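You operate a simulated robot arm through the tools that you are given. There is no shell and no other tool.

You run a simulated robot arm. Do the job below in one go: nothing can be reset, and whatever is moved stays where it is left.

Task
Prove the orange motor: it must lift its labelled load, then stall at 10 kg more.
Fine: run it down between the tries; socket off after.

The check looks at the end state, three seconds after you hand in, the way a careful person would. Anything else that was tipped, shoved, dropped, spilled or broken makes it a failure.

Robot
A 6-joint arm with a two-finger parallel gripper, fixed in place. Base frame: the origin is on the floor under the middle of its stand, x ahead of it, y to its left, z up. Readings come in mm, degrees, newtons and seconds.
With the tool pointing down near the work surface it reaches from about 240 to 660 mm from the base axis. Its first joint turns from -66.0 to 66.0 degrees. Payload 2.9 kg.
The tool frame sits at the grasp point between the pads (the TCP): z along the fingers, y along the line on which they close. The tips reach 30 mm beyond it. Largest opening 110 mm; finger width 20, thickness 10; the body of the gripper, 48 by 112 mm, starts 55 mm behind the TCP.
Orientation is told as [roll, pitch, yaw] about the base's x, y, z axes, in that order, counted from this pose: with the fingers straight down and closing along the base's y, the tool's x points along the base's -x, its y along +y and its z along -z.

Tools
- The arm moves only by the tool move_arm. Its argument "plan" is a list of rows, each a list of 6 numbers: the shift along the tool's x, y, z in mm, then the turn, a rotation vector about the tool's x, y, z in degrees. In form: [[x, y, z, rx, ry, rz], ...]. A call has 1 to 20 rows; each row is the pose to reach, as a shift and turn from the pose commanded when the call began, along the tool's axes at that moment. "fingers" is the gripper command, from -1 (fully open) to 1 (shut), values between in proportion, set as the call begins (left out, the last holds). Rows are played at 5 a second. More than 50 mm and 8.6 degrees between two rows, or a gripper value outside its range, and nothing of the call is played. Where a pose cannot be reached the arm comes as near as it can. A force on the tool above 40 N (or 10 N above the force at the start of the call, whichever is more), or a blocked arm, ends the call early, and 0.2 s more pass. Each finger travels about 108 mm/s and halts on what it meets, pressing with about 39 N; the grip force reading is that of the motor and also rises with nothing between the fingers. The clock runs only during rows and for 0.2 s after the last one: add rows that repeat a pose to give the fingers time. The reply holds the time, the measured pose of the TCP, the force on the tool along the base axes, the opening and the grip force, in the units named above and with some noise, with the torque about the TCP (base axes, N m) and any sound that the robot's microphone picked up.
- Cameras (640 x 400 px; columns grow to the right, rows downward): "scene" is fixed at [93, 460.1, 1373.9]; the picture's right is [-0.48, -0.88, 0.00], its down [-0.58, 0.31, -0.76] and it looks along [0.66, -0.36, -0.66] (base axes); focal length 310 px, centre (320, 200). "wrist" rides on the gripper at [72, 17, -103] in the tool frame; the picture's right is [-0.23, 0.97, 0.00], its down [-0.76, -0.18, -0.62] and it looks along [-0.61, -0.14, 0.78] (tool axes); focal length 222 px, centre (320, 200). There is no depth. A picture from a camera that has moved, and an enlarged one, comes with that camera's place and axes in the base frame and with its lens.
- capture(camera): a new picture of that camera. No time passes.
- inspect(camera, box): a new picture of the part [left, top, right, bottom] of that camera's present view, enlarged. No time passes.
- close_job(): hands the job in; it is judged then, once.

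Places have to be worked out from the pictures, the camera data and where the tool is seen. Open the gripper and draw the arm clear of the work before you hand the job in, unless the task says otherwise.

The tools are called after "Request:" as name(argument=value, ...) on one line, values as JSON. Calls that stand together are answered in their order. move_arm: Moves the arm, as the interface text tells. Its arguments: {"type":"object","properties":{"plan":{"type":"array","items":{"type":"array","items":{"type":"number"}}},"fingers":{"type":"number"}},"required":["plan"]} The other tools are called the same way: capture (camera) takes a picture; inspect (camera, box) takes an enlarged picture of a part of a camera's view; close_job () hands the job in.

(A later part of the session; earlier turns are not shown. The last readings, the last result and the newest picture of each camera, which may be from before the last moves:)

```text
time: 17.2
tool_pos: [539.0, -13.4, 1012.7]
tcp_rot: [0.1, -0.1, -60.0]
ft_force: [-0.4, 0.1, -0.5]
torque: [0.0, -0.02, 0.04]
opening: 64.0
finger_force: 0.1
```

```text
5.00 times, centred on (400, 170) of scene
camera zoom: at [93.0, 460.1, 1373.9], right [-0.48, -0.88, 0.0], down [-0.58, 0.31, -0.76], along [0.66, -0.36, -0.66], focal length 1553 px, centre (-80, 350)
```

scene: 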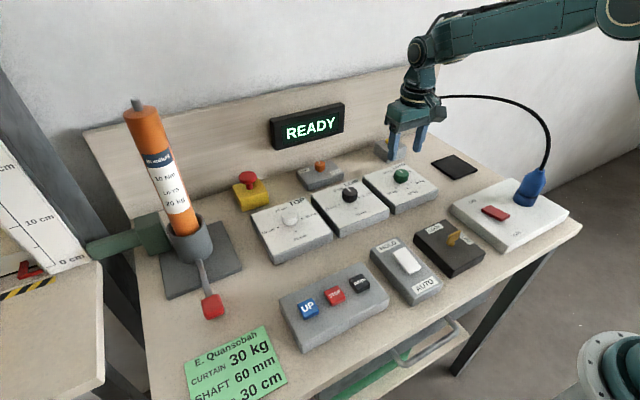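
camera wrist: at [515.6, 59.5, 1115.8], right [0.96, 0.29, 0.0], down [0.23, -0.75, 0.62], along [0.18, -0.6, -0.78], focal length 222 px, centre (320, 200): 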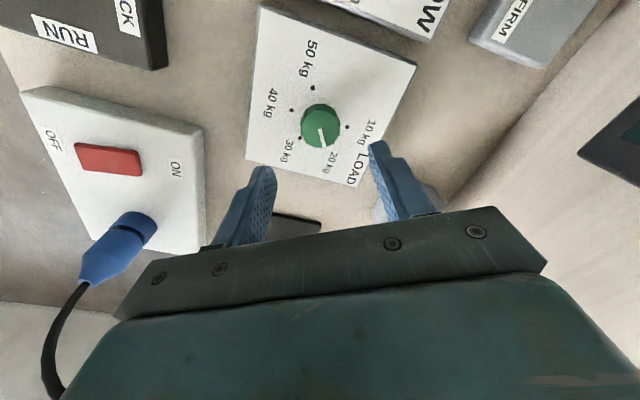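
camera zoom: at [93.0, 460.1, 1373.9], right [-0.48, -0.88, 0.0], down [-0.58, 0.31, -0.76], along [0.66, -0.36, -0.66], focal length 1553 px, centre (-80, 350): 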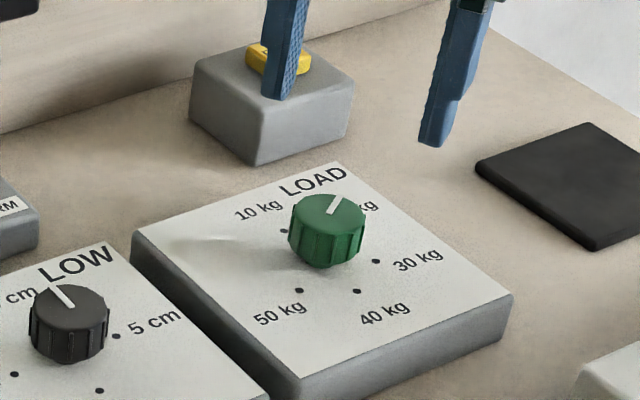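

LOAD is at 20 kg. Now I'll carry the arm high to above the UP button near (337,352), turning the wrist back to straight and closing the fingers on the way.

Request:
move_arm(plan=[[41.6, 0.7, 0, 0, 0, -6], [83.1, 1.4, 0, 0, 0, -12], [124.7, 2, 0, 0, 0, -18], [166.3, 2.7, 0, 0, 0, -24], [207.9, 3.4, 0, 0, 0, -30], [249.4, 4, 0, 0, 0, -36], [291, 4.8, 0, 0, 0, -42], [332.6, 5.4, 0, 0, 0, -48], [374.1, 6.1, 5, 0, 0, -54], [415.7, 6.8, 15, 0, 0, -60], [415.7, 6.8, 15, 0, 0, -60]], fingers=1)

Request:
capture(camera="wrist")

Request:
capture(camera="scene")

Request:
inspect(camera="wrist", box=[180, 60, 420, 210])

```text
time: 19.6
tool_pos: [336.0, 354.5, 997.0]
tcp_rot: [0.0, -0.2, 0.0]
ft_force: [-0.1, 0.7, -0.5]
torque: [-0.01, 0.01, 0.0]
opening: 0.0
finger_force: 38.3
```

```text
taken
camera wrist: at [262.1, 371.8, 1099.4], right [0.23, 0.97, 0.0], down [0.76, -0.18, 0.63], along [0.61, -0.14, -0.78], focal length 222 px, centre (320, 200)
```

wrist: 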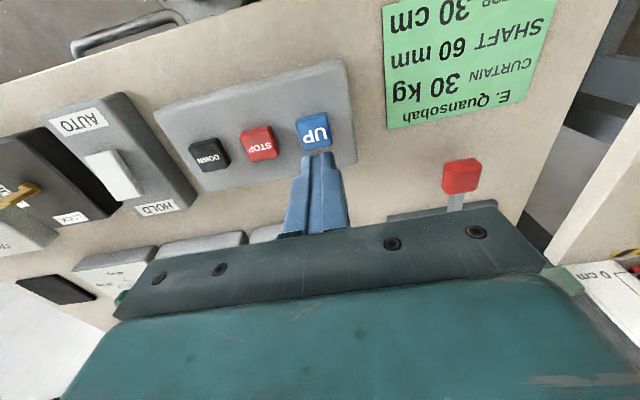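

```text
taken
```

scene: 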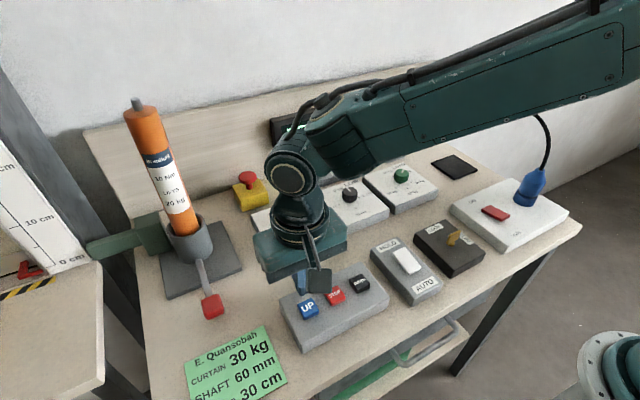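

```text
2.67 times, centred on (300, 135) of wrist
camera zoom: at [262.1, 371.8, 1099.4], right [0.23, 0.97, 0.0], down [0.76, -0.18, 0.63], along [0.61, -0.14, -0.78], focal length 592 px, centre (373, 373)
```

zoom: 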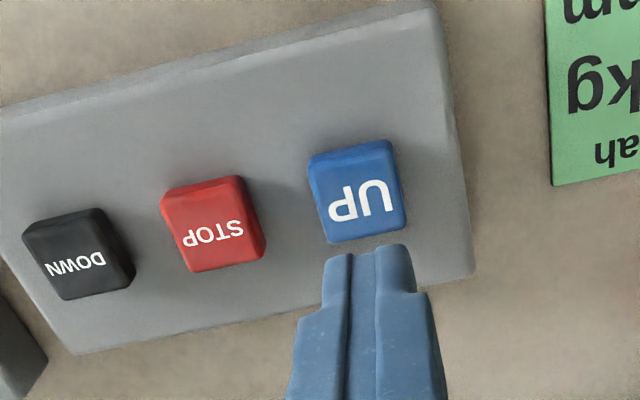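

The UP button top is near (337,351). I'll line up and press it with the closed fingertips in small final steps.

Request:
move_arm(plan=[[-1.5, -3.5, 20, 0, 0, 0], [-1.5, -3.5, 40, 0, 0, 0], [-1.5, -3.5, 54, 0, 0, 0], [-1.5, -3.5, 58, 0, 0, 0], [-1.5, -3.5, 61, 0, 0, 0], [-1.5, -3.5, 63, 0, 0, 0], [-1.5, -3.5, 65, 0, 0, 0], [-1.5, -3.5, 67, 0, 0, 0]])

Request:
capture(camera="wrist")

Request:
capture(camera="scene")

```text
time: 21.1
tool_pos: [338.7, 350.9, 938.6]
tcp_rot: [0.2, -0.4, 0.1]
ft_force: [-8.2, -8.5, 26.3]
torque: [-0.22, 0.31, -0.01]
opening: 0.0
finger_force: 37.5
heard: click
stopped in row 7: the force on the tool passed its limit at 42 N (the readings are from after the stop); the commanded pose is now the measured one
```

```text
taken
camera wrist: at [264.7, 367.3, 1041.5], right [0.22, 0.97, 0.01], down [0.76, -0.18, 0.63], along [0.61, -0.14, -0.78], focal length 222 px, centre (320, 200)
```

wrist: 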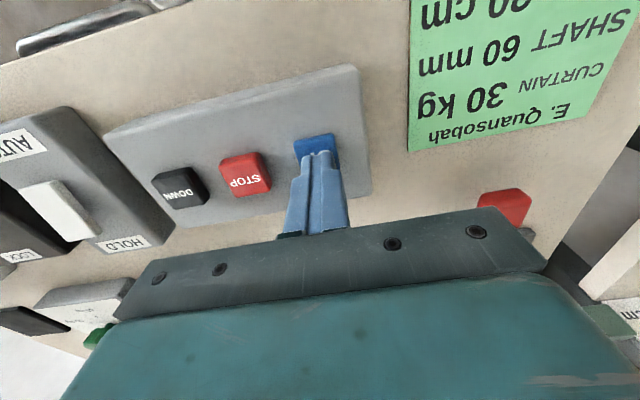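

```text
taken
```

scene: 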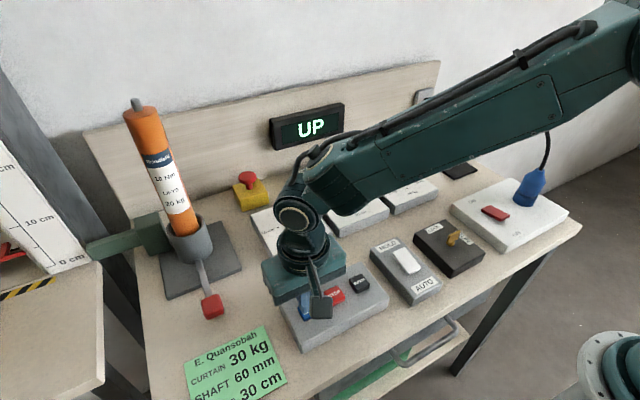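

There was a click, the display shows UP, and the red indicator is rising on the scale. I'll lift off to see whether it keeps running on its own.

Request:
move_arm(plan=[[0, 0, -10, 0, 0, 0], [0, 0, -22, 0, 0, 0]])

Request:
capture(camera="scene")

Request:
inspect(camera="scene", box=[0, 90, 140, 310])

```text
time: 21.7
tool_pos: [339.0, 351.5, 956.5]
tcp_rot: [0.1, -0.3, 0.1]
ft_force: [0.3, 0.7, 0.5]
torque: [-0.01, 0.01, 0.02]
opening: 0.0
finger_force: 37.5
```

```text
taken
```

scene: 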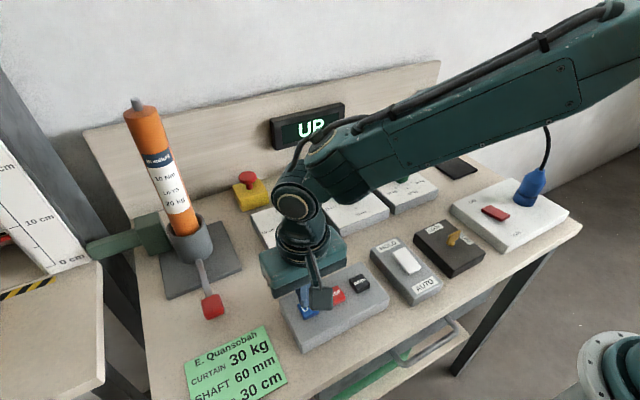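

```text
1.82 times, centred on (70, 200) of scene
camera zoom: at [93.0, 460.1, 1373.9], right [-0.48, -0.88, 0.0], down [-0.58, 0.31, -0.76], along [0.66, -0.36, -0.66], focal length 565 px, centre (774, 200)
```

zoom: 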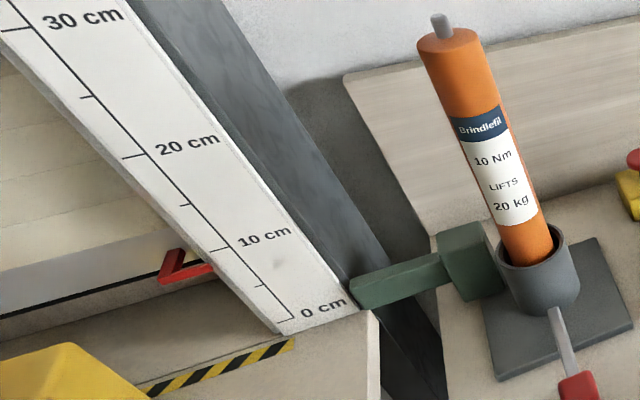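

It's in AUTO and still going up, now around 7–8 cm. While it runs I'll shift to hover above DOWN near (336,246), without pressing it, and watch.

Request:
move_arm(plan=[[1, -20, -15, 0, 0, 0], [2, -60, -20, 0, 0, 0], [3, -105, -20, 0, 0, 0], [3, -105, -20, 0, 0, 0]])

Request:
capture(camera="scene")

Request:
inspect(camera="scene", box=[0, 90, 140, 310])

Request:
inspect(camera="wrist", box=[220, 60, 460, 210])

```text
time: 22.7
tool_pos: [334.7, 244.0, 977.9]
tcp_rot: [0.1, -0.4, 0.2]
ft_force: [0.9, 0.2, -0.9]
torque: [-0.02, 0.01, 0.01]
opening: 0.0
finger_force: 38.2
```

```text
taken
```

scene: 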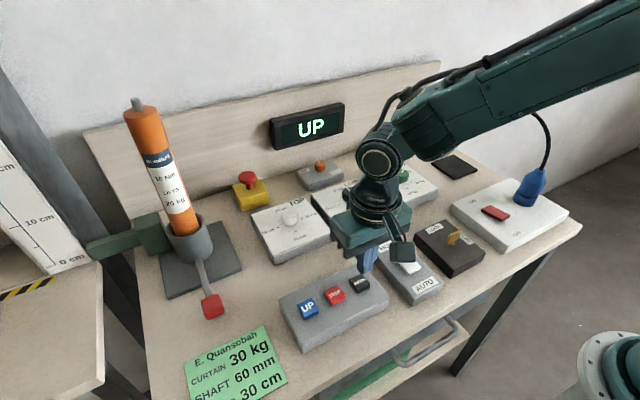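

```text
1.82 times, centred on (70, 200) of scene
camera zoom: at [93.0, 460.1, 1373.9], right [-0.48, -0.88, 0.0], down [-0.58, 0.31, -0.76], along [0.66, -0.36, -0.66], focal length 565 px, centre (774, 200)
```

zoom: 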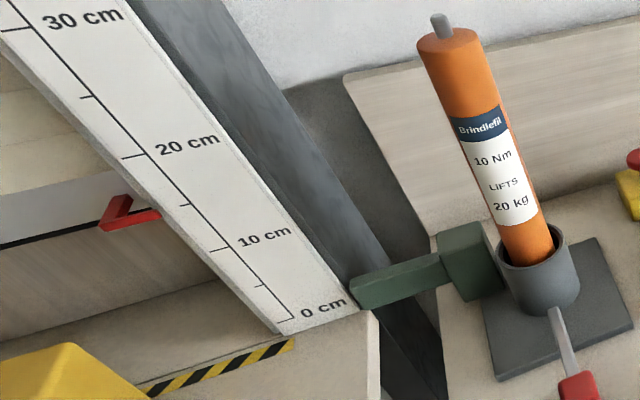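

```text
2.67 times, centred on (340, 135) of wrist
camera zoom: at [260.7, 261.6, 1080.8], right [0.23, 0.97, 0.0], down [0.76, -0.18, 0.63], along [0.61, -0.14, -0.78], focal length 592 px, centre (267, 373)
```

zoom: 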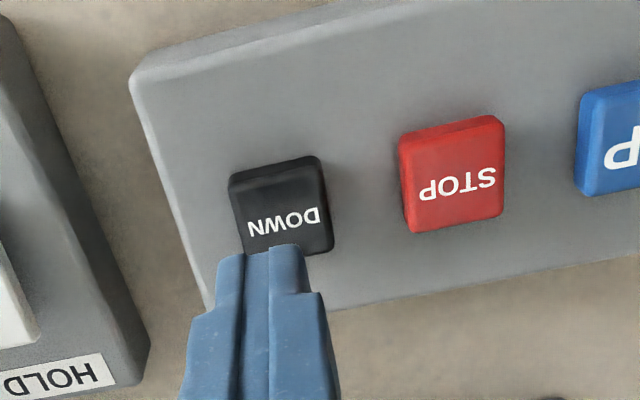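

The curtain is at about 13 cm and rising about 5 cm/s. I'll hold still over DOWN, shifted to its centre near y≈249, and wait for the top stop.

Request:
move_arm(plan=[[-1, 5, 0, 0, 0, 0], [-1, 5, 0, 0, 0, 0], [-1, 5, 0, 0, 0, 0], [-1, 5, 0, 0, 0, 0], [-1, 5, 0, 0, 0, 0], [-1, 5, 0, 0, 0, 0], [-1, 5, 0, 0, 0, 0], [-1, 5, 0, 0, 0, 0], [-1, 5, 0, 0, 0, 0], [-1, 5, 0, 0, 0, 0], [-1, 5, 0, 0, 0, 0], [-1, 5, 0, 0, 0, 0], [-1, 5, 0, 0, 0, 0], [-1, 5, 0, 0, 0, 0], [-1, 5, 0, 0, 0, 0]])

Request:
capture(camera="scene")

Request:
inspect(camera="scene", box=[0, 90, 140, 310])

```text
time: 25.9
tool_pos: [336.5, 250.5, 977.7]
tcp_rot: [0.2, -0.4, 0.2]
ft_force: [-0.3, -0.3, -0.1]
torque: [0.01, 0.0, -0.05]
opening: 0.0
finger_force: 37.4
```

```text
taken
```

scene: 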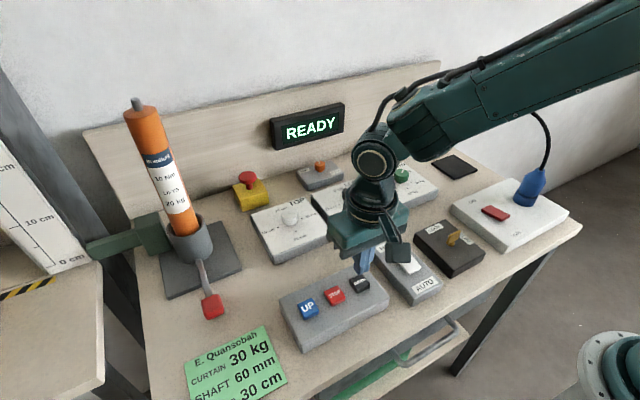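

```text
1.82 times, centred on (70, 200) of scene
camera zoom: at [93.0, 460.1, 1373.9], right [-0.48, -0.88, 0.0], down [-0.58, 0.31, -0.76], along [0.66, -0.36, -0.66], focal length 565 px, centre (774, 200)
```

zoom: 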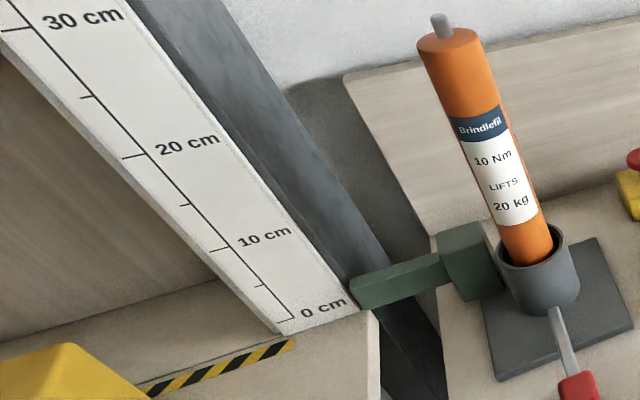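

The display is back to READY. The indicator has left this crop, so I'll look further along the scale to confirm it reached the top stop.

Request:
inspect(camera="scene", box=[0, 0, 10, 300])

Request:
inspect(camera="scene", box=[0, 0, 10, 160])

Request:
inspect(camera="scene", box=[230, 180, 330, 260])

```text
1.33 times, centred on (5, 150) of scene
camera zoom: at [93.0, 460.1, 1373.9], right [-0.48, -0.88, 0.0], down [-0.58, 0.31, -0.76], along [0.66, -0.36, -0.66], focal length 414 px, centre (740, 267)
```

zoom: 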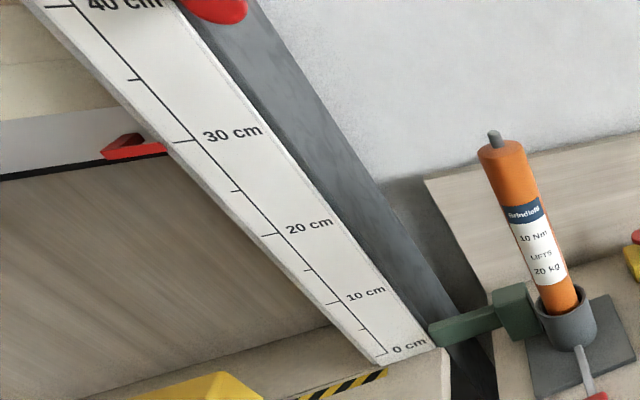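

```text
2.50 times, centred on (5, 80) of scene
camera zoom: at [93.0, 460.1, 1373.9], right [-0.48, -0.88, 0.0], down [-0.58, 0.31, -0.76], along [0.66, -0.36, -0.66], focal length 776 px, centre (1108, 500)
```

zoom: 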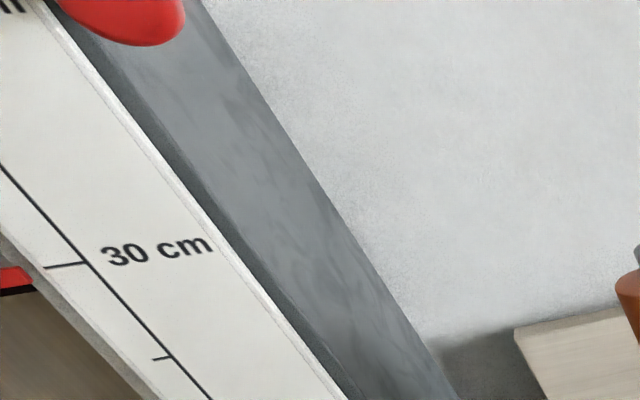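

```text
5.00 times, centred on (280, 220) of scene
camera zoom: at [93.0, 460.1, 1373.9], right [-0.48, -0.88, 0.0], down [-0.58, 0.31, -0.76], along [0.66, -0.36, -0.66], focal length 1553 px, centre (520, 100)
```

zoom: 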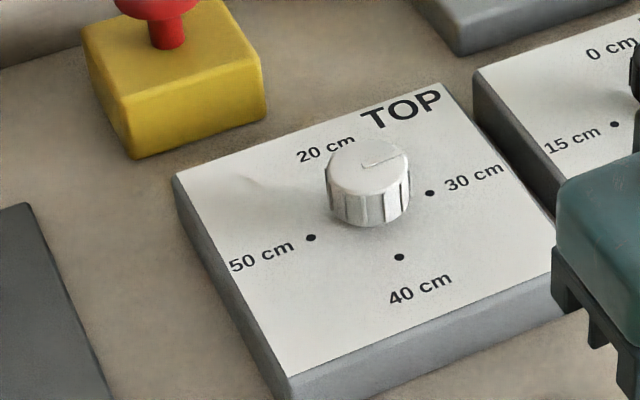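

The indicator stands at about 30 cm, which matches the TOP dial, so the 20 kg lift succeeded. Now I'll press DOWN to run it back before the second try.

Request:
move_arm(plan=[[0, 0, 15, 0, 0, 0], [0, 0, 28, 0, 0, 0], [0, 0, 33, 0, 0, 0], [0, 0, 36, 0, 0, 0], [0, 0, 38, 0, 0, 0], [0, 0, 40, 0, 0, 0], [0, 0, 42, 0, 0, 0], [0, 0, 44, 0, 0, 0]])

Request:
capture(camera="scene")

```text
time: 27.6
tool_pos: [336.6, 249.8, 938.4]
tcp_rot: [0.4, -0.6, 0.2]
ft_force: [-8.2, -8.9, 29.8]
torque: [-0.23, 0.37, 0.0]
opening: 0.0
finger_force: 38.1
heard: click
stopped in row 8: the force on the tool passed its limit at 42 N (the readings are from after the stop); the commanded pose is now the measured one
```

```text
taken
```

scene: 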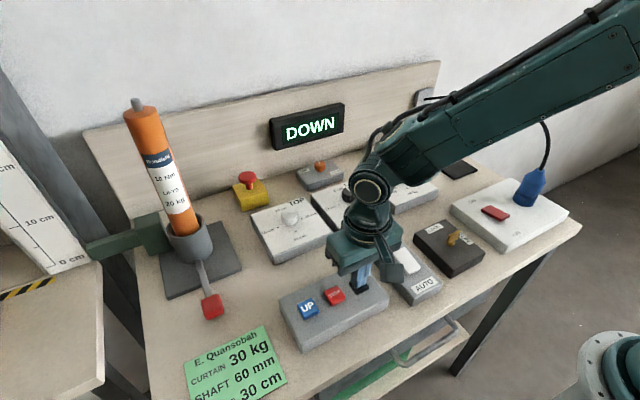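

DOWN is showing. I'll lift off, straighten the tiny tilt from pressing, and travel high to above the LOAD knob while the curtain runs down.

Request:
move_arm(plan=[[0, 0, -20, 0.4, 0.6, 0.2], [0, 0, -60, 0.4, 0.6, 0.2], [-20, -30, -67, 0.4, 0.6, 0.2], [-48, -67, -67, 0.4, 0.6, 0.2], [-76, -104, -67, 0.4, 0.6, 0.2], [-104, -141, -67, 0.4, 0.6, 0.2], [-132, -178, -67, 0.4, 0.6, 0.2], [-160, -212, -67, 0.4, 0.6, 0.2], [-185, -240, -67, 0.4, 0.6, 0.2], [-202, -261, -67, 0.4, 0.6, 0.2], [-202, -261, -67, 0.4, 0.6, 0.2]])

Request:
capture(camera="scene")

Request:
inspect(camera="scene", box=[0, 0, 10, 300])

Request:
capture(camera="wrist")

```text
time: 30.0
tool_pos: [541.4, -13.1, 1004.5]
tcp_rot: [-0.1, 0.0, -0.1]
ft_force: [0.3, 0.8, -1.4]
torque: [0.01, 0.0, -0.03]
opening: 0.2
finger_force: 37.5
```

```text
taken
```

scene: 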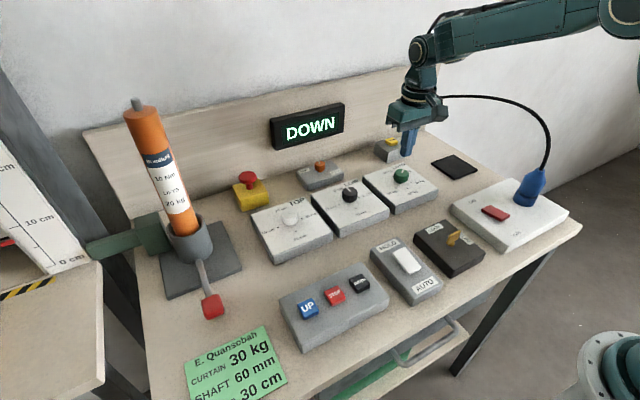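

```text
1.33 times, centred on (5, 150) of scene
camera zoom: at [93.1, 460.1, 1373.9], right [-0.48, -0.88, 0.0], down [-0.58, 0.31, -0.76], along [0.66, -0.36, -0.66], focal length 414 px, centre (740, 267)
```

zoom: 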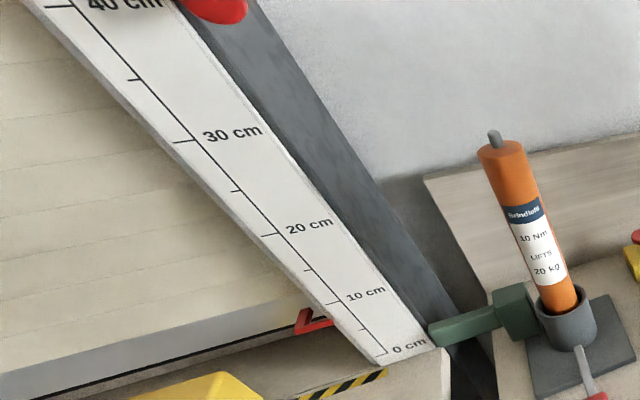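

```text
taken
camera wrist: at [468.5, 5.3, 1108.4], right [0.23, 0.97, 0.0], down [0.76, -0.18, 0.62], along [0.6, -0.14, -0.78], focal length 222 px, centre (320, 200)
```

wrist: 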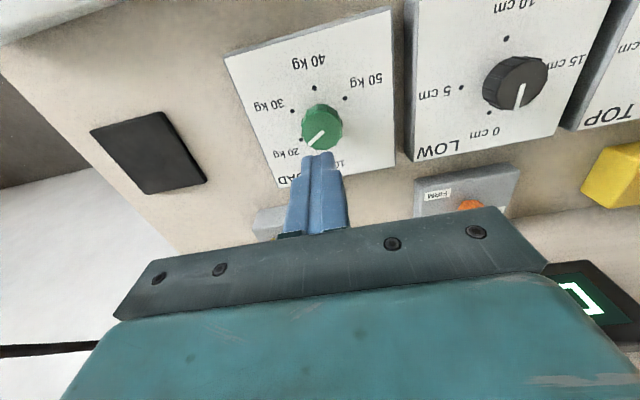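

The curtain is nearly down, at about 4 cm. I'll open the fingers to about 64 mm over the knob and wait for READY.

Request:
move_arm(plan=[[0, 0, 0, 0, 0, 0], [2, 2, 0, 0, 0, 0], [2, 2, 0, 0, 0, 0], [2, 2, 0, 0, 0, 0], [2, 2, 0, 0, 0, 0], [2, 2, 0, 0, 0, 0], [2, 2, 0, 0, 0, 0], [2, 2, 0, 0, 0, 0]], fingers=-0.16)

Request:
capture(camera="scene")

Request:
inspect(camera="scene", box=[0, 0, 10, 300])

Request:
inspect(camera="wrist", box=[220, 60, 420, 220])

```text
time: 31.8
tool_pos: [539.6, -8.2, 1004.9]
tcp_rot: [-0.2, 0.1, 0.0]
ft_force: [-0.5, -0.8, 0.6]
torque: [0.0, -0.02, 0.01]
opening: 63.7
finger_force: 0.0
```

```text
taken
```

scene: 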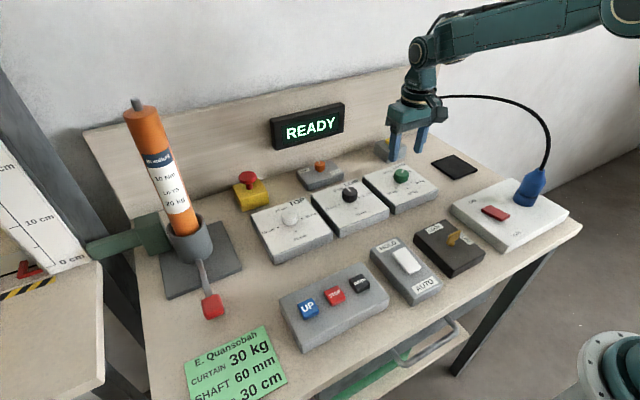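

```text
1.33 times, centred on (5, 150) of scene
camera zoom: at [93.0, 460.1, 1373.9], right [-0.48, -0.88, 0.0], down [-0.58, 0.31, -0.76], along [0.66, -0.36, -0.66], focal length 414 px, centre (740, 267)
```

zoom: 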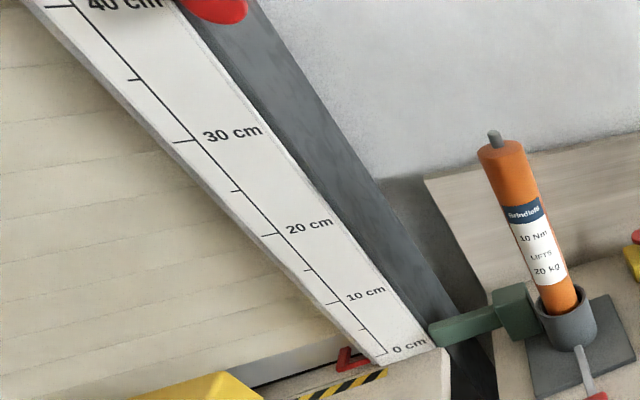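

```text
2.50 times, centred on (320, 140) of wrist
camera zoom: at [466.0, 8.2, 1107.7], right [0.23, 0.97, 0.0], down [0.76, -0.18, 0.62], along [0.6, -0.14, -0.78], focal length 555 px, centre (320, 350)
```

zoom: 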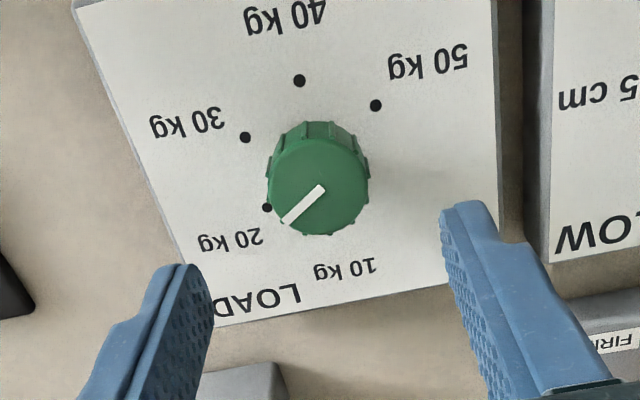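

The curtain is back at 0 and the display reads READY. I'll lower partway over the knob and re-read my position.

Request:
move_arm(plan=[[1, -1, 20, 0, 0, 0], [1, -1, 41, 0, 0, 0], [1, -1, 41, 0, 0, 0], [1, -1, 41, 0, 0, 0]])

Request:
inspect(camera="wrist", box=[220, 90, 420, 250])

```text
time: 32.8
tool_pos: [539.1, -9.2, 961.9]
tcp_rot: [0.0, 0.2, -0.1]
ft_force: [0.5, -0.2, -0.4]
torque: [-0.01, -0.01, 0.02]
opening: 63.7
finger_force: 0.0
```

```text
2.50 times, centred on (320, 170) of wrist
camera zoom: at [465.2, 7.9, 1065.6], right [0.23, 0.97, 0.0], down [0.76, -0.18, 0.62], along [0.6, -0.14, -0.78], focal length 555 px, centre (320, 275)
```

zoom: 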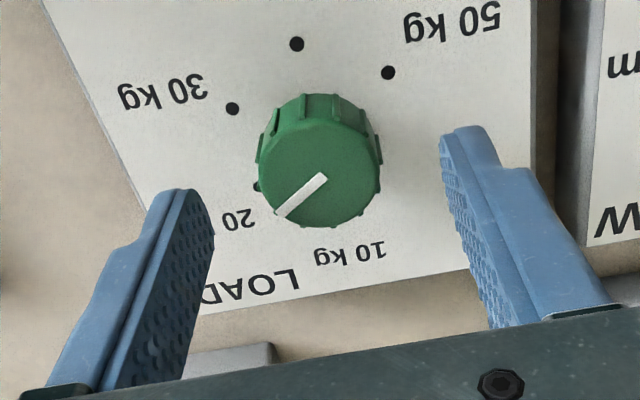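

The alignment matches the earlier grip. I'll lower to grip height around the knob.

Request:
move_arm(plan=[[1, 0, 12, 0, 0, 0], [1, 0, 22, 0, 0, 0], [1, 0, 30, 0, 0, 0], [1, 0, 30, 0, 0, 0]])

Request:
move_arm(plan=[[0, 0, 0, 0, 0, 0], [0, 0, 0, 0, 0, 0], [0, 0, 0, 0, 0, 0]], fingers=1)

Request:
inspect(camera="wrist", box=[220, 90, 420, 250])

```text
time: 33.8
tool_pos: [536.2, -10.7, 933.4]
tcp_rot: [0.0, 0.1, -0.1]
ft_force: [-0.6, 0.3, -0.1]
torque: [0.0, -0.01, -0.02]
opening: 63.8
finger_force: 0.0
```

```text
time: 34.6
tool_pos: [536.2, -9.6, 932.7]
tcp_rot: [-0.1, 0.2, -0.2]
ft_force: [-0.4, -6.5, -1.3]
torque: [-0.1, -0.12, -0.03]
opening: 33.5
finger_force: 44.8
```

```text
2.50 times, centred on (320, 170) of wrist
camera zoom: at [463.2, 7.7, 1035.8], right [0.23, 0.97, 0.0], down [0.76, -0.18, 0.62], along [0.6, -0.15, -0.78], focal length 555 px, centre (320, 275)
```

zoom: 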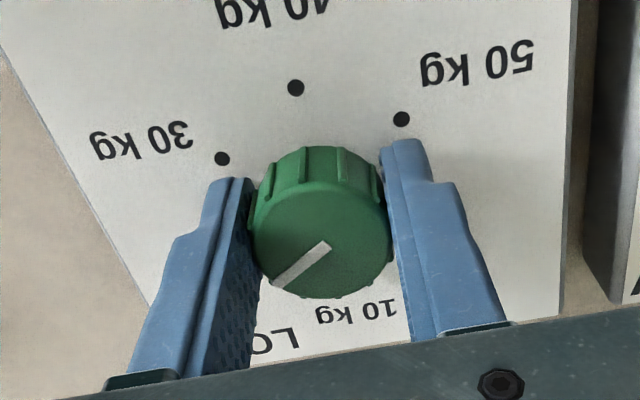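

The knob is gripped well again. I'll turn it another 60° clockwise to 30 kg.

Request:
move_arm(plan=[[0, 0, 0, 0, 0, 7.5], [0, 0, 0, 0, 0, 15], [0, 0, 0, 0, 0, 22.5], [0, 0, 0, 0, 0, 30], [0, 0, 0, 0, 0, 37.5], [0, 0, 0, 0, 0, 45], [0, 0, 0, 0, 0, 52.5], [0, 0, 0, 0, 0, 60], [0, 0, 0, 0, 0, 60]])

Request:
capture(camera="wrist")

Request:
inspect(camera="scene", box=[360, 130, 440, 210])

```text
time: 36.6
tool_pos: [537.5, -7.1, 933.3]
tcp_rot: [0.0, -0.1, -59.9]
ft_force: [18.8, 16.5, -10.9]
torque: [0.81, -0.01, 0.05]
opening: 33.4
finger_force: 45.0
```

```text
taken
camera wrist: at [514.6, 63.3, 1035.7], right [0.96, 0.29, 0.0], down [0.23, -0.75, 0.62], along [0.18, -0.6, -0.78], focal length 222 px, centre (320, 200)
```

wrist: 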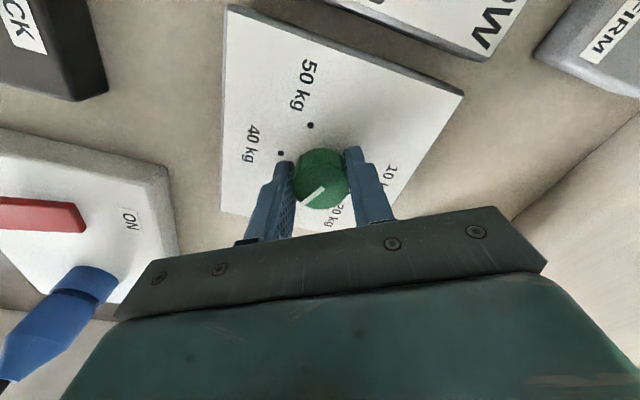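

```text
5.00 times, centred on (400, 170) of scene
camera zoom: at [93.7, 460.5, 1373.7], right [-0.48, -0.88, 0.0], down [-0.58, 0.31, -0.75], along [0.66, -0.36, -0.66], focal length 1553 px, centre (-80, 350)
```

zoom: 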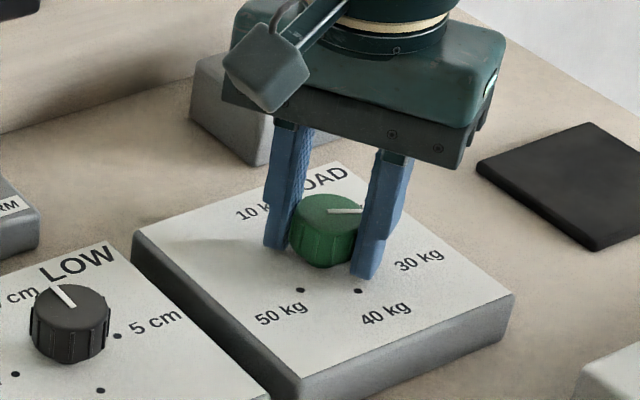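

The pointer has swung toward 30 kg. I'll release, lift, and check it precisely.

Request:
move_arm(plan=[[0, 0, 0, 0, 0, 0], [0, 0, 0, 0, 0, 0], [0, 0, -5, 0, 0, 0], [0, 0, -20, 0, 0, 0], [0, 0, -45, 0, 0, 0], [0, 0, -80, 0, 0, 0]], fingers=-0.16)

Request:
inspect(camera="wrist", box=[240, 50, 400, 180])

Request:
inspect(camera="scene", box=[360, 130, 440, 210])

Request:
capture(camera="scene")

```text
time: 38.0
tool_pos: [535.7, -9.0, 1013.9]
tcp_rot: [-0.3, 0.0, -60.1]
ft_force: [0.7, -1.0, 0.4]
torque: [-0.02, 0.0, 0.03]
opening: 63.6
finger_force: 0.1
```

```text
3.08 times, centred on (320, 115) of wrist
camera zoom: at [513.4, 62.1, 1116.7], right [0.96, 0.29, 0.0], down [0.23, -0.75, 0.62], along [0.18, -0.6, -0.78], focal length 684 px, centre (320, 462)
```

zoom: 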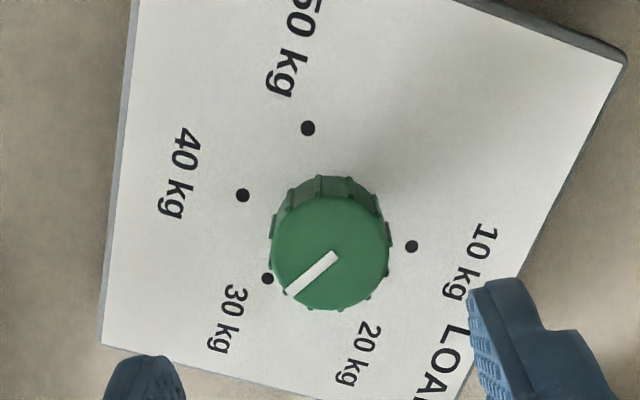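

```text
5.00 times, centred on (400, 170) of scene
camera zoom: at [93.0, 460.1, 1373.9], right [-0.48, -0.88, 0.0], down [-0.58, 0.31, -0.76], along [0.66, -0.36, -0.66], focal length 1553 px, centre (-80, 350)
```

zoom: 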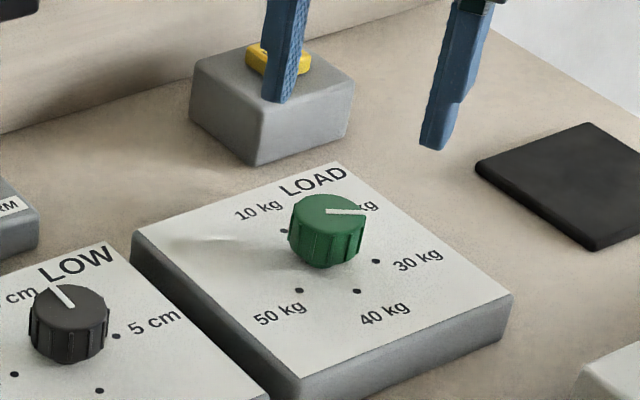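

```text
taken
```

scene: 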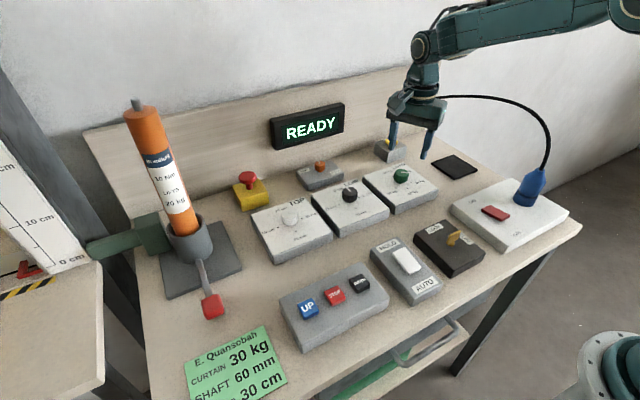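

The pointer is at −123°, so LOAD is at the 30 kg mark. I'll go back to above the UP button, closing the fingers on the way.

Request:
move_arm(plan=[[41.1, 0.8, 0, 0, 0, -6], [82.2, 1.6, 0, 0, 0, -12], [123.3, 2.4, 0, 0, 0, -18], [164.4, 3.2, 0, 0, 0, -24], [205.5, 4, 0, 0, 0, -30], [246.6, 4.8, 0, 0, 0, -36], [287.7, 5.6, 0, 0, 0, -42], [328.8, 6.4, 0, 0, 0, -48], [369.9, 7.2, 5, 0, 0, -54], [411.1, 7.9, 20, 0, 0, -60], [411.1, 7.9, 29, 0, 0, -60], [411.1, 7.9, 29, 0, 0, -60]], fingers=1)

Request:
capture(camera="scene")

Request:
inspect(camera="wrist", box=[180, 60, 420, 210])

```text
time: 40.6
tool_pos: [337.5, 352.2, 982.5]
tcp_rot: [-0.1, 0.1, 0.0]
ft_force: [-0.2, 1.1, -0.2]
torque: [-0.01, 0.0, 0.01]
opening: 0.0
finger_force: 37.4
```

```text
taken
```

scene: 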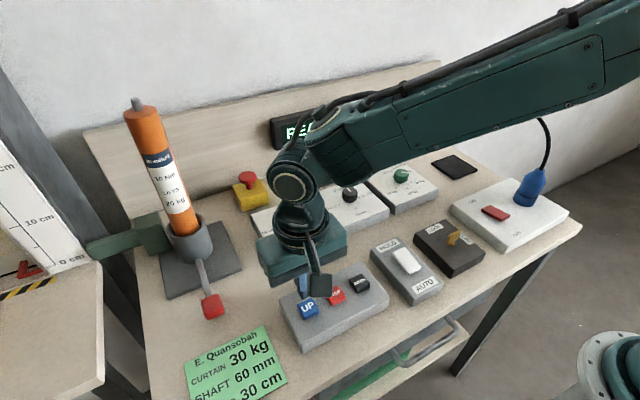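

```text
2.67 times, centred on (300, 135) of wrist
camera zoom: at [264.9, 369.3, 1086.1], right [0.23, 0.97, 0.0], down [0.76, -0.18, 0.62], along [0.61, -0.14, -0.78], focal length 592 px, centre (373, 373)
```

zoom: 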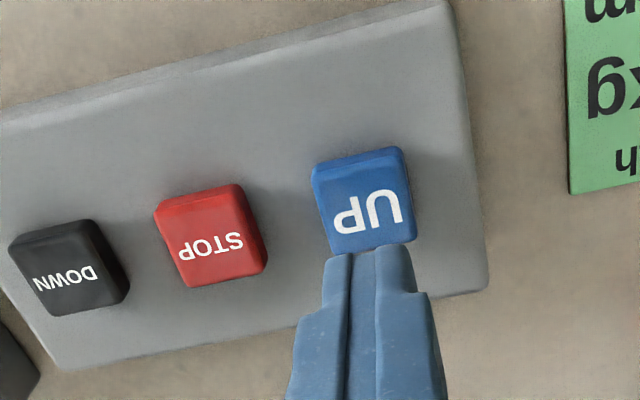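

The fingers are over UP. I'll press it in small final steps for the 30 kg try.

Request:
move_arm(plan=[[0, -1, 15, 0, 0, 0], [0, -1, 30, 0, 0, 0], [0, -1, 38, 0, 0, 0], [0, -1, 42, 0, 0, 0], [0, -1, 44, 0, 0, 0], [0, -1, 46, 0, 0, 0], [0, -1, 48, 0, 0, 0], [0, -1, 50, 0, 0, 0]])

Request:
capture(camera="scene")

Request:
inspect(camera="scene", box=[0, 0, 10, 300])

```text
time: 42.4
tool_pos: [338.5, 350.9, 935.6]
tcp_rot: [0.1, -0.2, 0.1]
ft_force: [-6.0, 1.3, 40.0]
torque: [0.05, 0.19, 0.1]
opening: 0.1
finger_force: 37.9
heard: click
```

```text
taken
```

scene: 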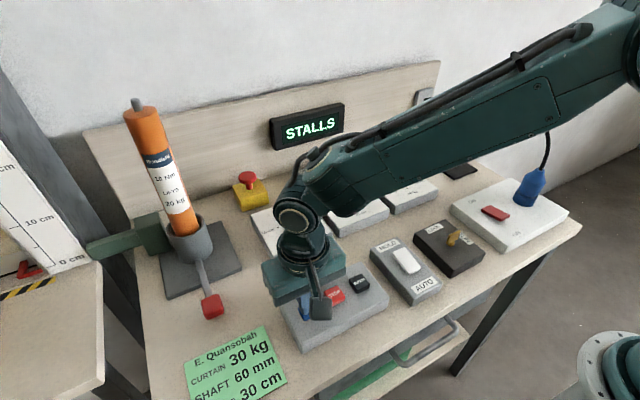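

```text
1.33 times, centred on (5, 150) of scene
camera zoom: at [92.5, 459.7, 1374.1], right [-0.48, -0.88, 0.0], down [-0.58, 0.31, -0.76], along [0.66, -0.36, -0.66], focal length 414 px, centre (740, 267)
```

zoom: 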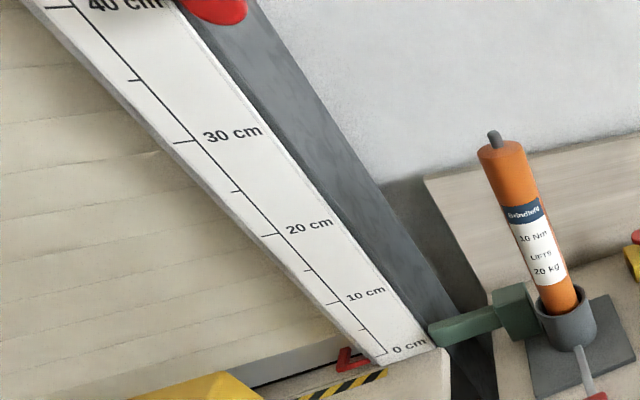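

The display shows STALLS at 30 kg and the indicator stays at 0, so the second half is proven. I'll lift off, head high toward the socket switch, and watch the display on the way.

Request:
move_arm(plan=[[0, 0, -15, 0, 0, 0], [0, 0, -40, 0, 0, 0], [0, -20, -70, 0, 0, 0], [0, -65, -85, 0, 0, 0], [0, -110, -85, 0, 0, 0], [0, -110, -85, 0, 0, 0]])

Request:
capture(camera="scene")

Request:
inspect(camera="scene", box=[0, 0, 10, 300])

```text
time: 43.8
tool_pos: [335.8, 240.8, 1017.6]
tcp_rot: [-0.2, 0.2, -0.1]
ft_force: [0.2, 0.7, 0.4]
torque: [-0.01, 0.02, -0.03]
opening: 0.0
finger_force: 37.7
```

```text
taken
```

scene: 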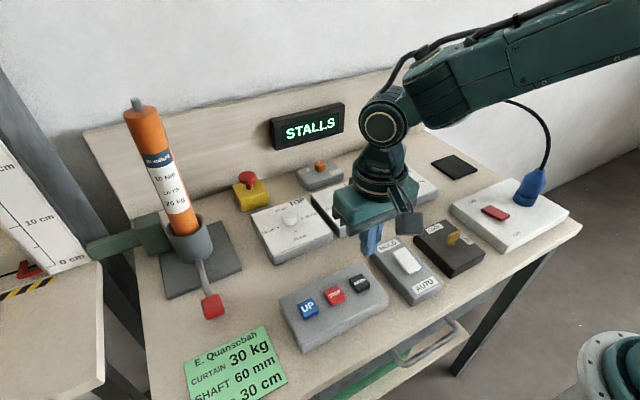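

```text
1.33 times, centred on (5, 150) of scene
camera zoom: at [93.0, 460.1, 1373.9], right [-0.48, -0.88, 0.0], down [-0.58, 0.31, -0.76], along [0.66, -0.36, -0.66], focal length 414 px, centre (740, 267)
```

zoom: 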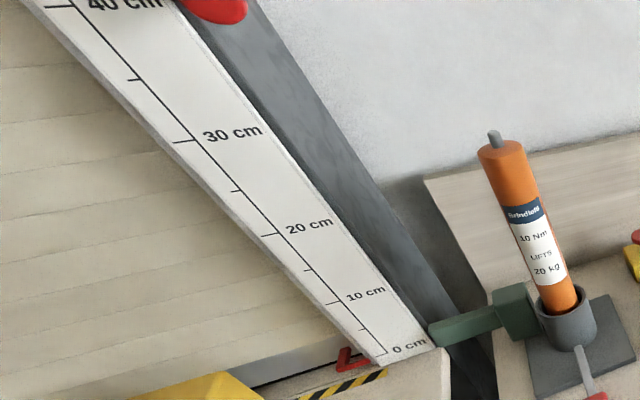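

STALLS is still shown and the curtain is down at 0. Now for the socket: I'll move high to above the rocker's raised OFF end near (323,-110) and check.

Request:
move_arm(plan=[[1, -45, 0, 0, 0, 0], [3, -90, 0, 0, 0, 0], [5, -135, 0, 0, 0, 0], [7, -180, 0, 0, 0, 0], [9, -225, 0, 0, 0, 0], [11, -270, 0, 0, 0, 0], [12, -312, 5, 0, 0, 0], [12, -350, 20, 0, 0, 0], [12, -350, 30, 0, 0, 0], [12, -350, 30, 0, 0, 0]])

Request:
capture(camera="wrist")

Request:
inspect(camera="wrist", box=[220, 60, 420, 220])

Request:
capture(camera="scene")

```text
time: 46.0
tool_pos: [325.3, -110.1, 992.0]
tcp_rot: [-0.1, 0.1, -0.1]
ft_force: [1.1, -0.5, 0.4]
torque: [-0.01, -0.04, 0.0]
opening: 0.0
finger_force: 37.6
```

```text
taken
camera wrist: at [252.7, -92.8, 1094.0], right [0.23, 0.97, 0.0], down [0.76, -0.18, 0.62], along [0.6, -0.14, -0.78], focal length 222 px, centre (320, 200)
```

wrist: 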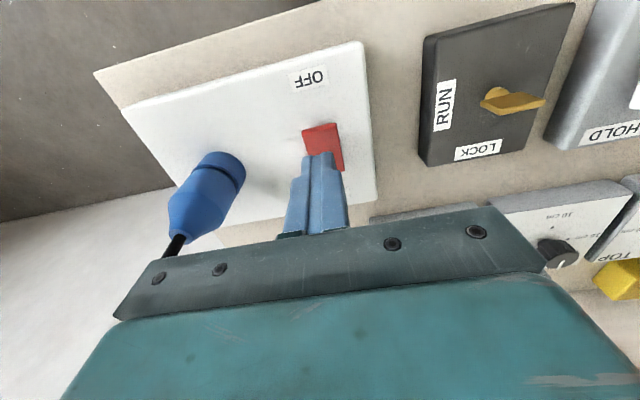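

```text
2.50 times, centred on (320, 140) of wrist
camera zoom: at [252.7, -92.8, 1094.0], right [0.23, 0.97, 0.0], down [0.76, -0.18, 0.62], along [0.6, -0.14, -0.78], focal length 555 px, centre (320, 350)
```

zoom: 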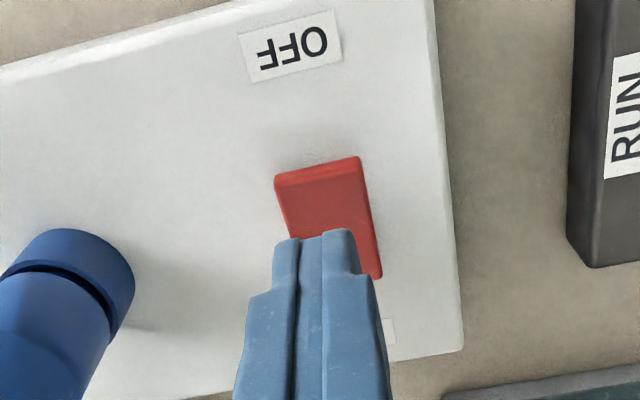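

```text
taken
```

scene: 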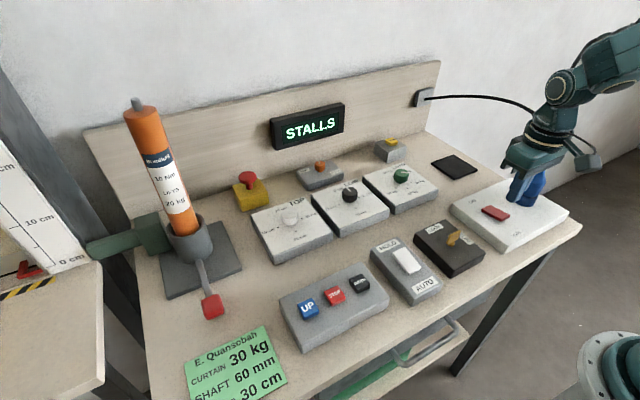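

The raised OFF end is right below the fingertips. I'll press it down in small steps.

Request:
move_arm(plan=[[2, 0, 20, 0, 0, 0], [2, 0, 38, 0, 0, 0], [2, 0, 44, 0, 0, 0], [2, 0, 47, 0, 0, 0], [2, 0, 50, 0, 0, 0], [2, 0, 53, 0, 0, 0], [2, 0, 56, 0, 0, 0], [2, 0, 58, 0, 0, 0]])

Request:
capture(camera="scene")

Request:
inspect(camera="scene", box=[450, 130, 580, 240])

```text
time: 47.2
tool_pos: [324.1, -110.6, 942.1]
tcp_rot: [-0.2, 0.0, -0.1]
ft_force: [-4.6, 0.9, 9.8]
torque: [0.05, 0.1, -0.07]
opening: 0.0
finger_force: 37.3
stopped in row 5: the force on the tool passed its limit at 49 N (the readings are from after the stop); the commanded pose is now the measured one
```

```text
taken
```

scene: 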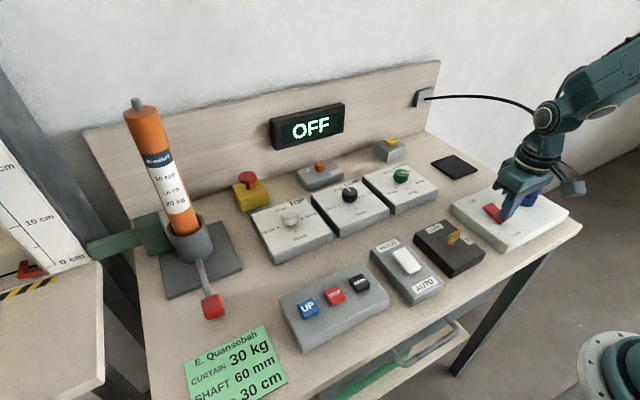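

```text
3.64 times, centred on (515, 185) of scene
camera zoom: at [92.8, 460.2, 1373.9], right [-0.48, -0.88, 0.0], down [-0.58, 0.31, -0.76], along [0.66, -0.36, -0.66], focal length 1129 px, centre (-389, 254)
```

zoom: 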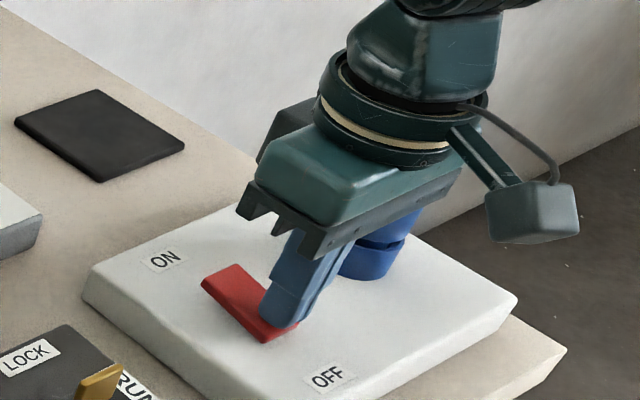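

The display shows OFF and the rocker is tipped to OFF. I'll lift straight up, move clear of the bench items, then open the gripper.

Request:
move_arm(plan=[[0, 0, -20, 0, 0, 0], [0, 0, -60, 0, 0, 0], [0, 30, -100, 0, 0, 0], [0, 70, -140, 0, 0, 0], [0, 110, -180, 0, 0, 0], [0, 130, -220, 0, 0, 0]])

Request:
move_arm(plan=[[0, 0, 0, 0, 0, 0], [0, 0, 0, 0, 0, 0], [0, 0, 0, 0, 0, 0], [0, 0, 0, 0, 0, 0], [0, 0, 0, 0, 0, 0], [0, 0, 0, 0, 0, 0]], fingers=-1)

Request:
capture(camera="scene")

Request:
inspect(camera="scene", box=[450, 130, 580, 240])

Request:
inspect(camera="scene", box=[0, 0, 10, 300])

Request:
inspect(camera="scene", box=[230, 140, 460, 300])

```text
refused: row 4 steps farther than a row can; nothing moved
```

```text
time: 48.6
tool_pos: [322.4, -111.4, 942.2]
tcp_rot: [-0.2, 0.1, -0.1]
ft_force: [0.2, 0.5, -0.3]
torque: [0.0, -0.02, 0.02]
opening: 110.1
finger_force: 0.1
```

```text
taken
```

scene: 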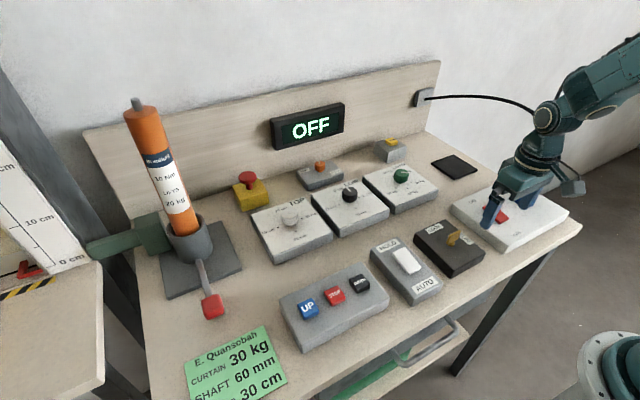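

```text
3.64 times, centred on (515, 185) of scene
camera zoom: at [93.0, 460.1, 1373.9], right [-0.48, -0.88, 0.0], down [-0.58, 0.31, -0.76], along [0.66, -0.36, -0.66], focal length 1129 px, centre (-389, 254)
```

zoom: 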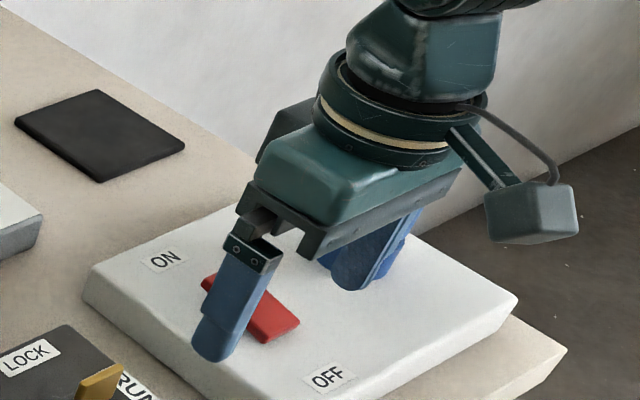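

```text
1.33 times, centred on (5, 150) of scene
camera zoom: at [93.0, 460.1, 1373.9], right [-0.48, -0.88, 0.0], down [-0.58, 0.31, -0.76], along [0.66, -0.36, -0.66], focal length 414 px, centre (740, 267)
```

zoom: 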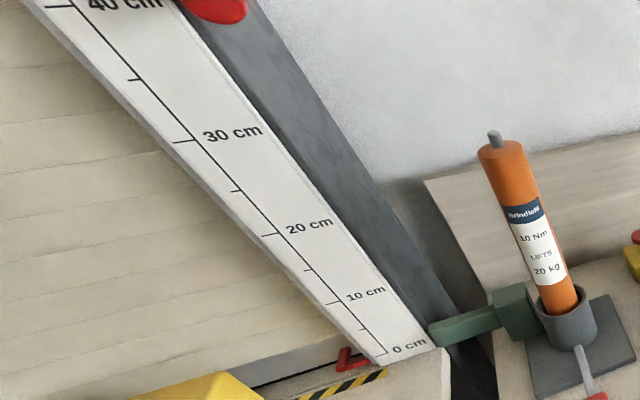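

```text
2.50 times, centred on (345, 220) of scene
camera zoom: at [93.0, 460.1, 1373.9], right [-0.48, -0.88, 0.0], down [-0.58, 0.31, -0.76], along [0.66, -0.36, -0.66], focal length 776 px, centre (258, 150)
```

zoom: 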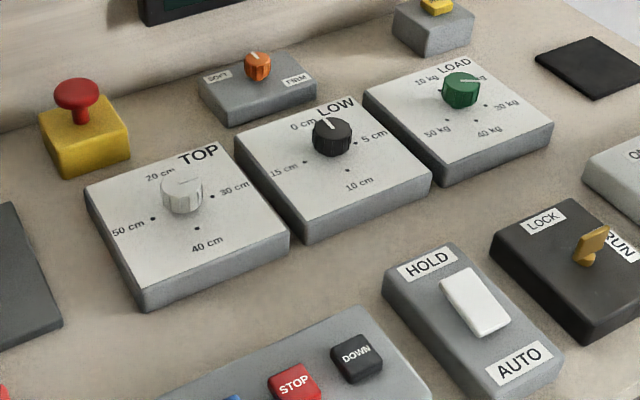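

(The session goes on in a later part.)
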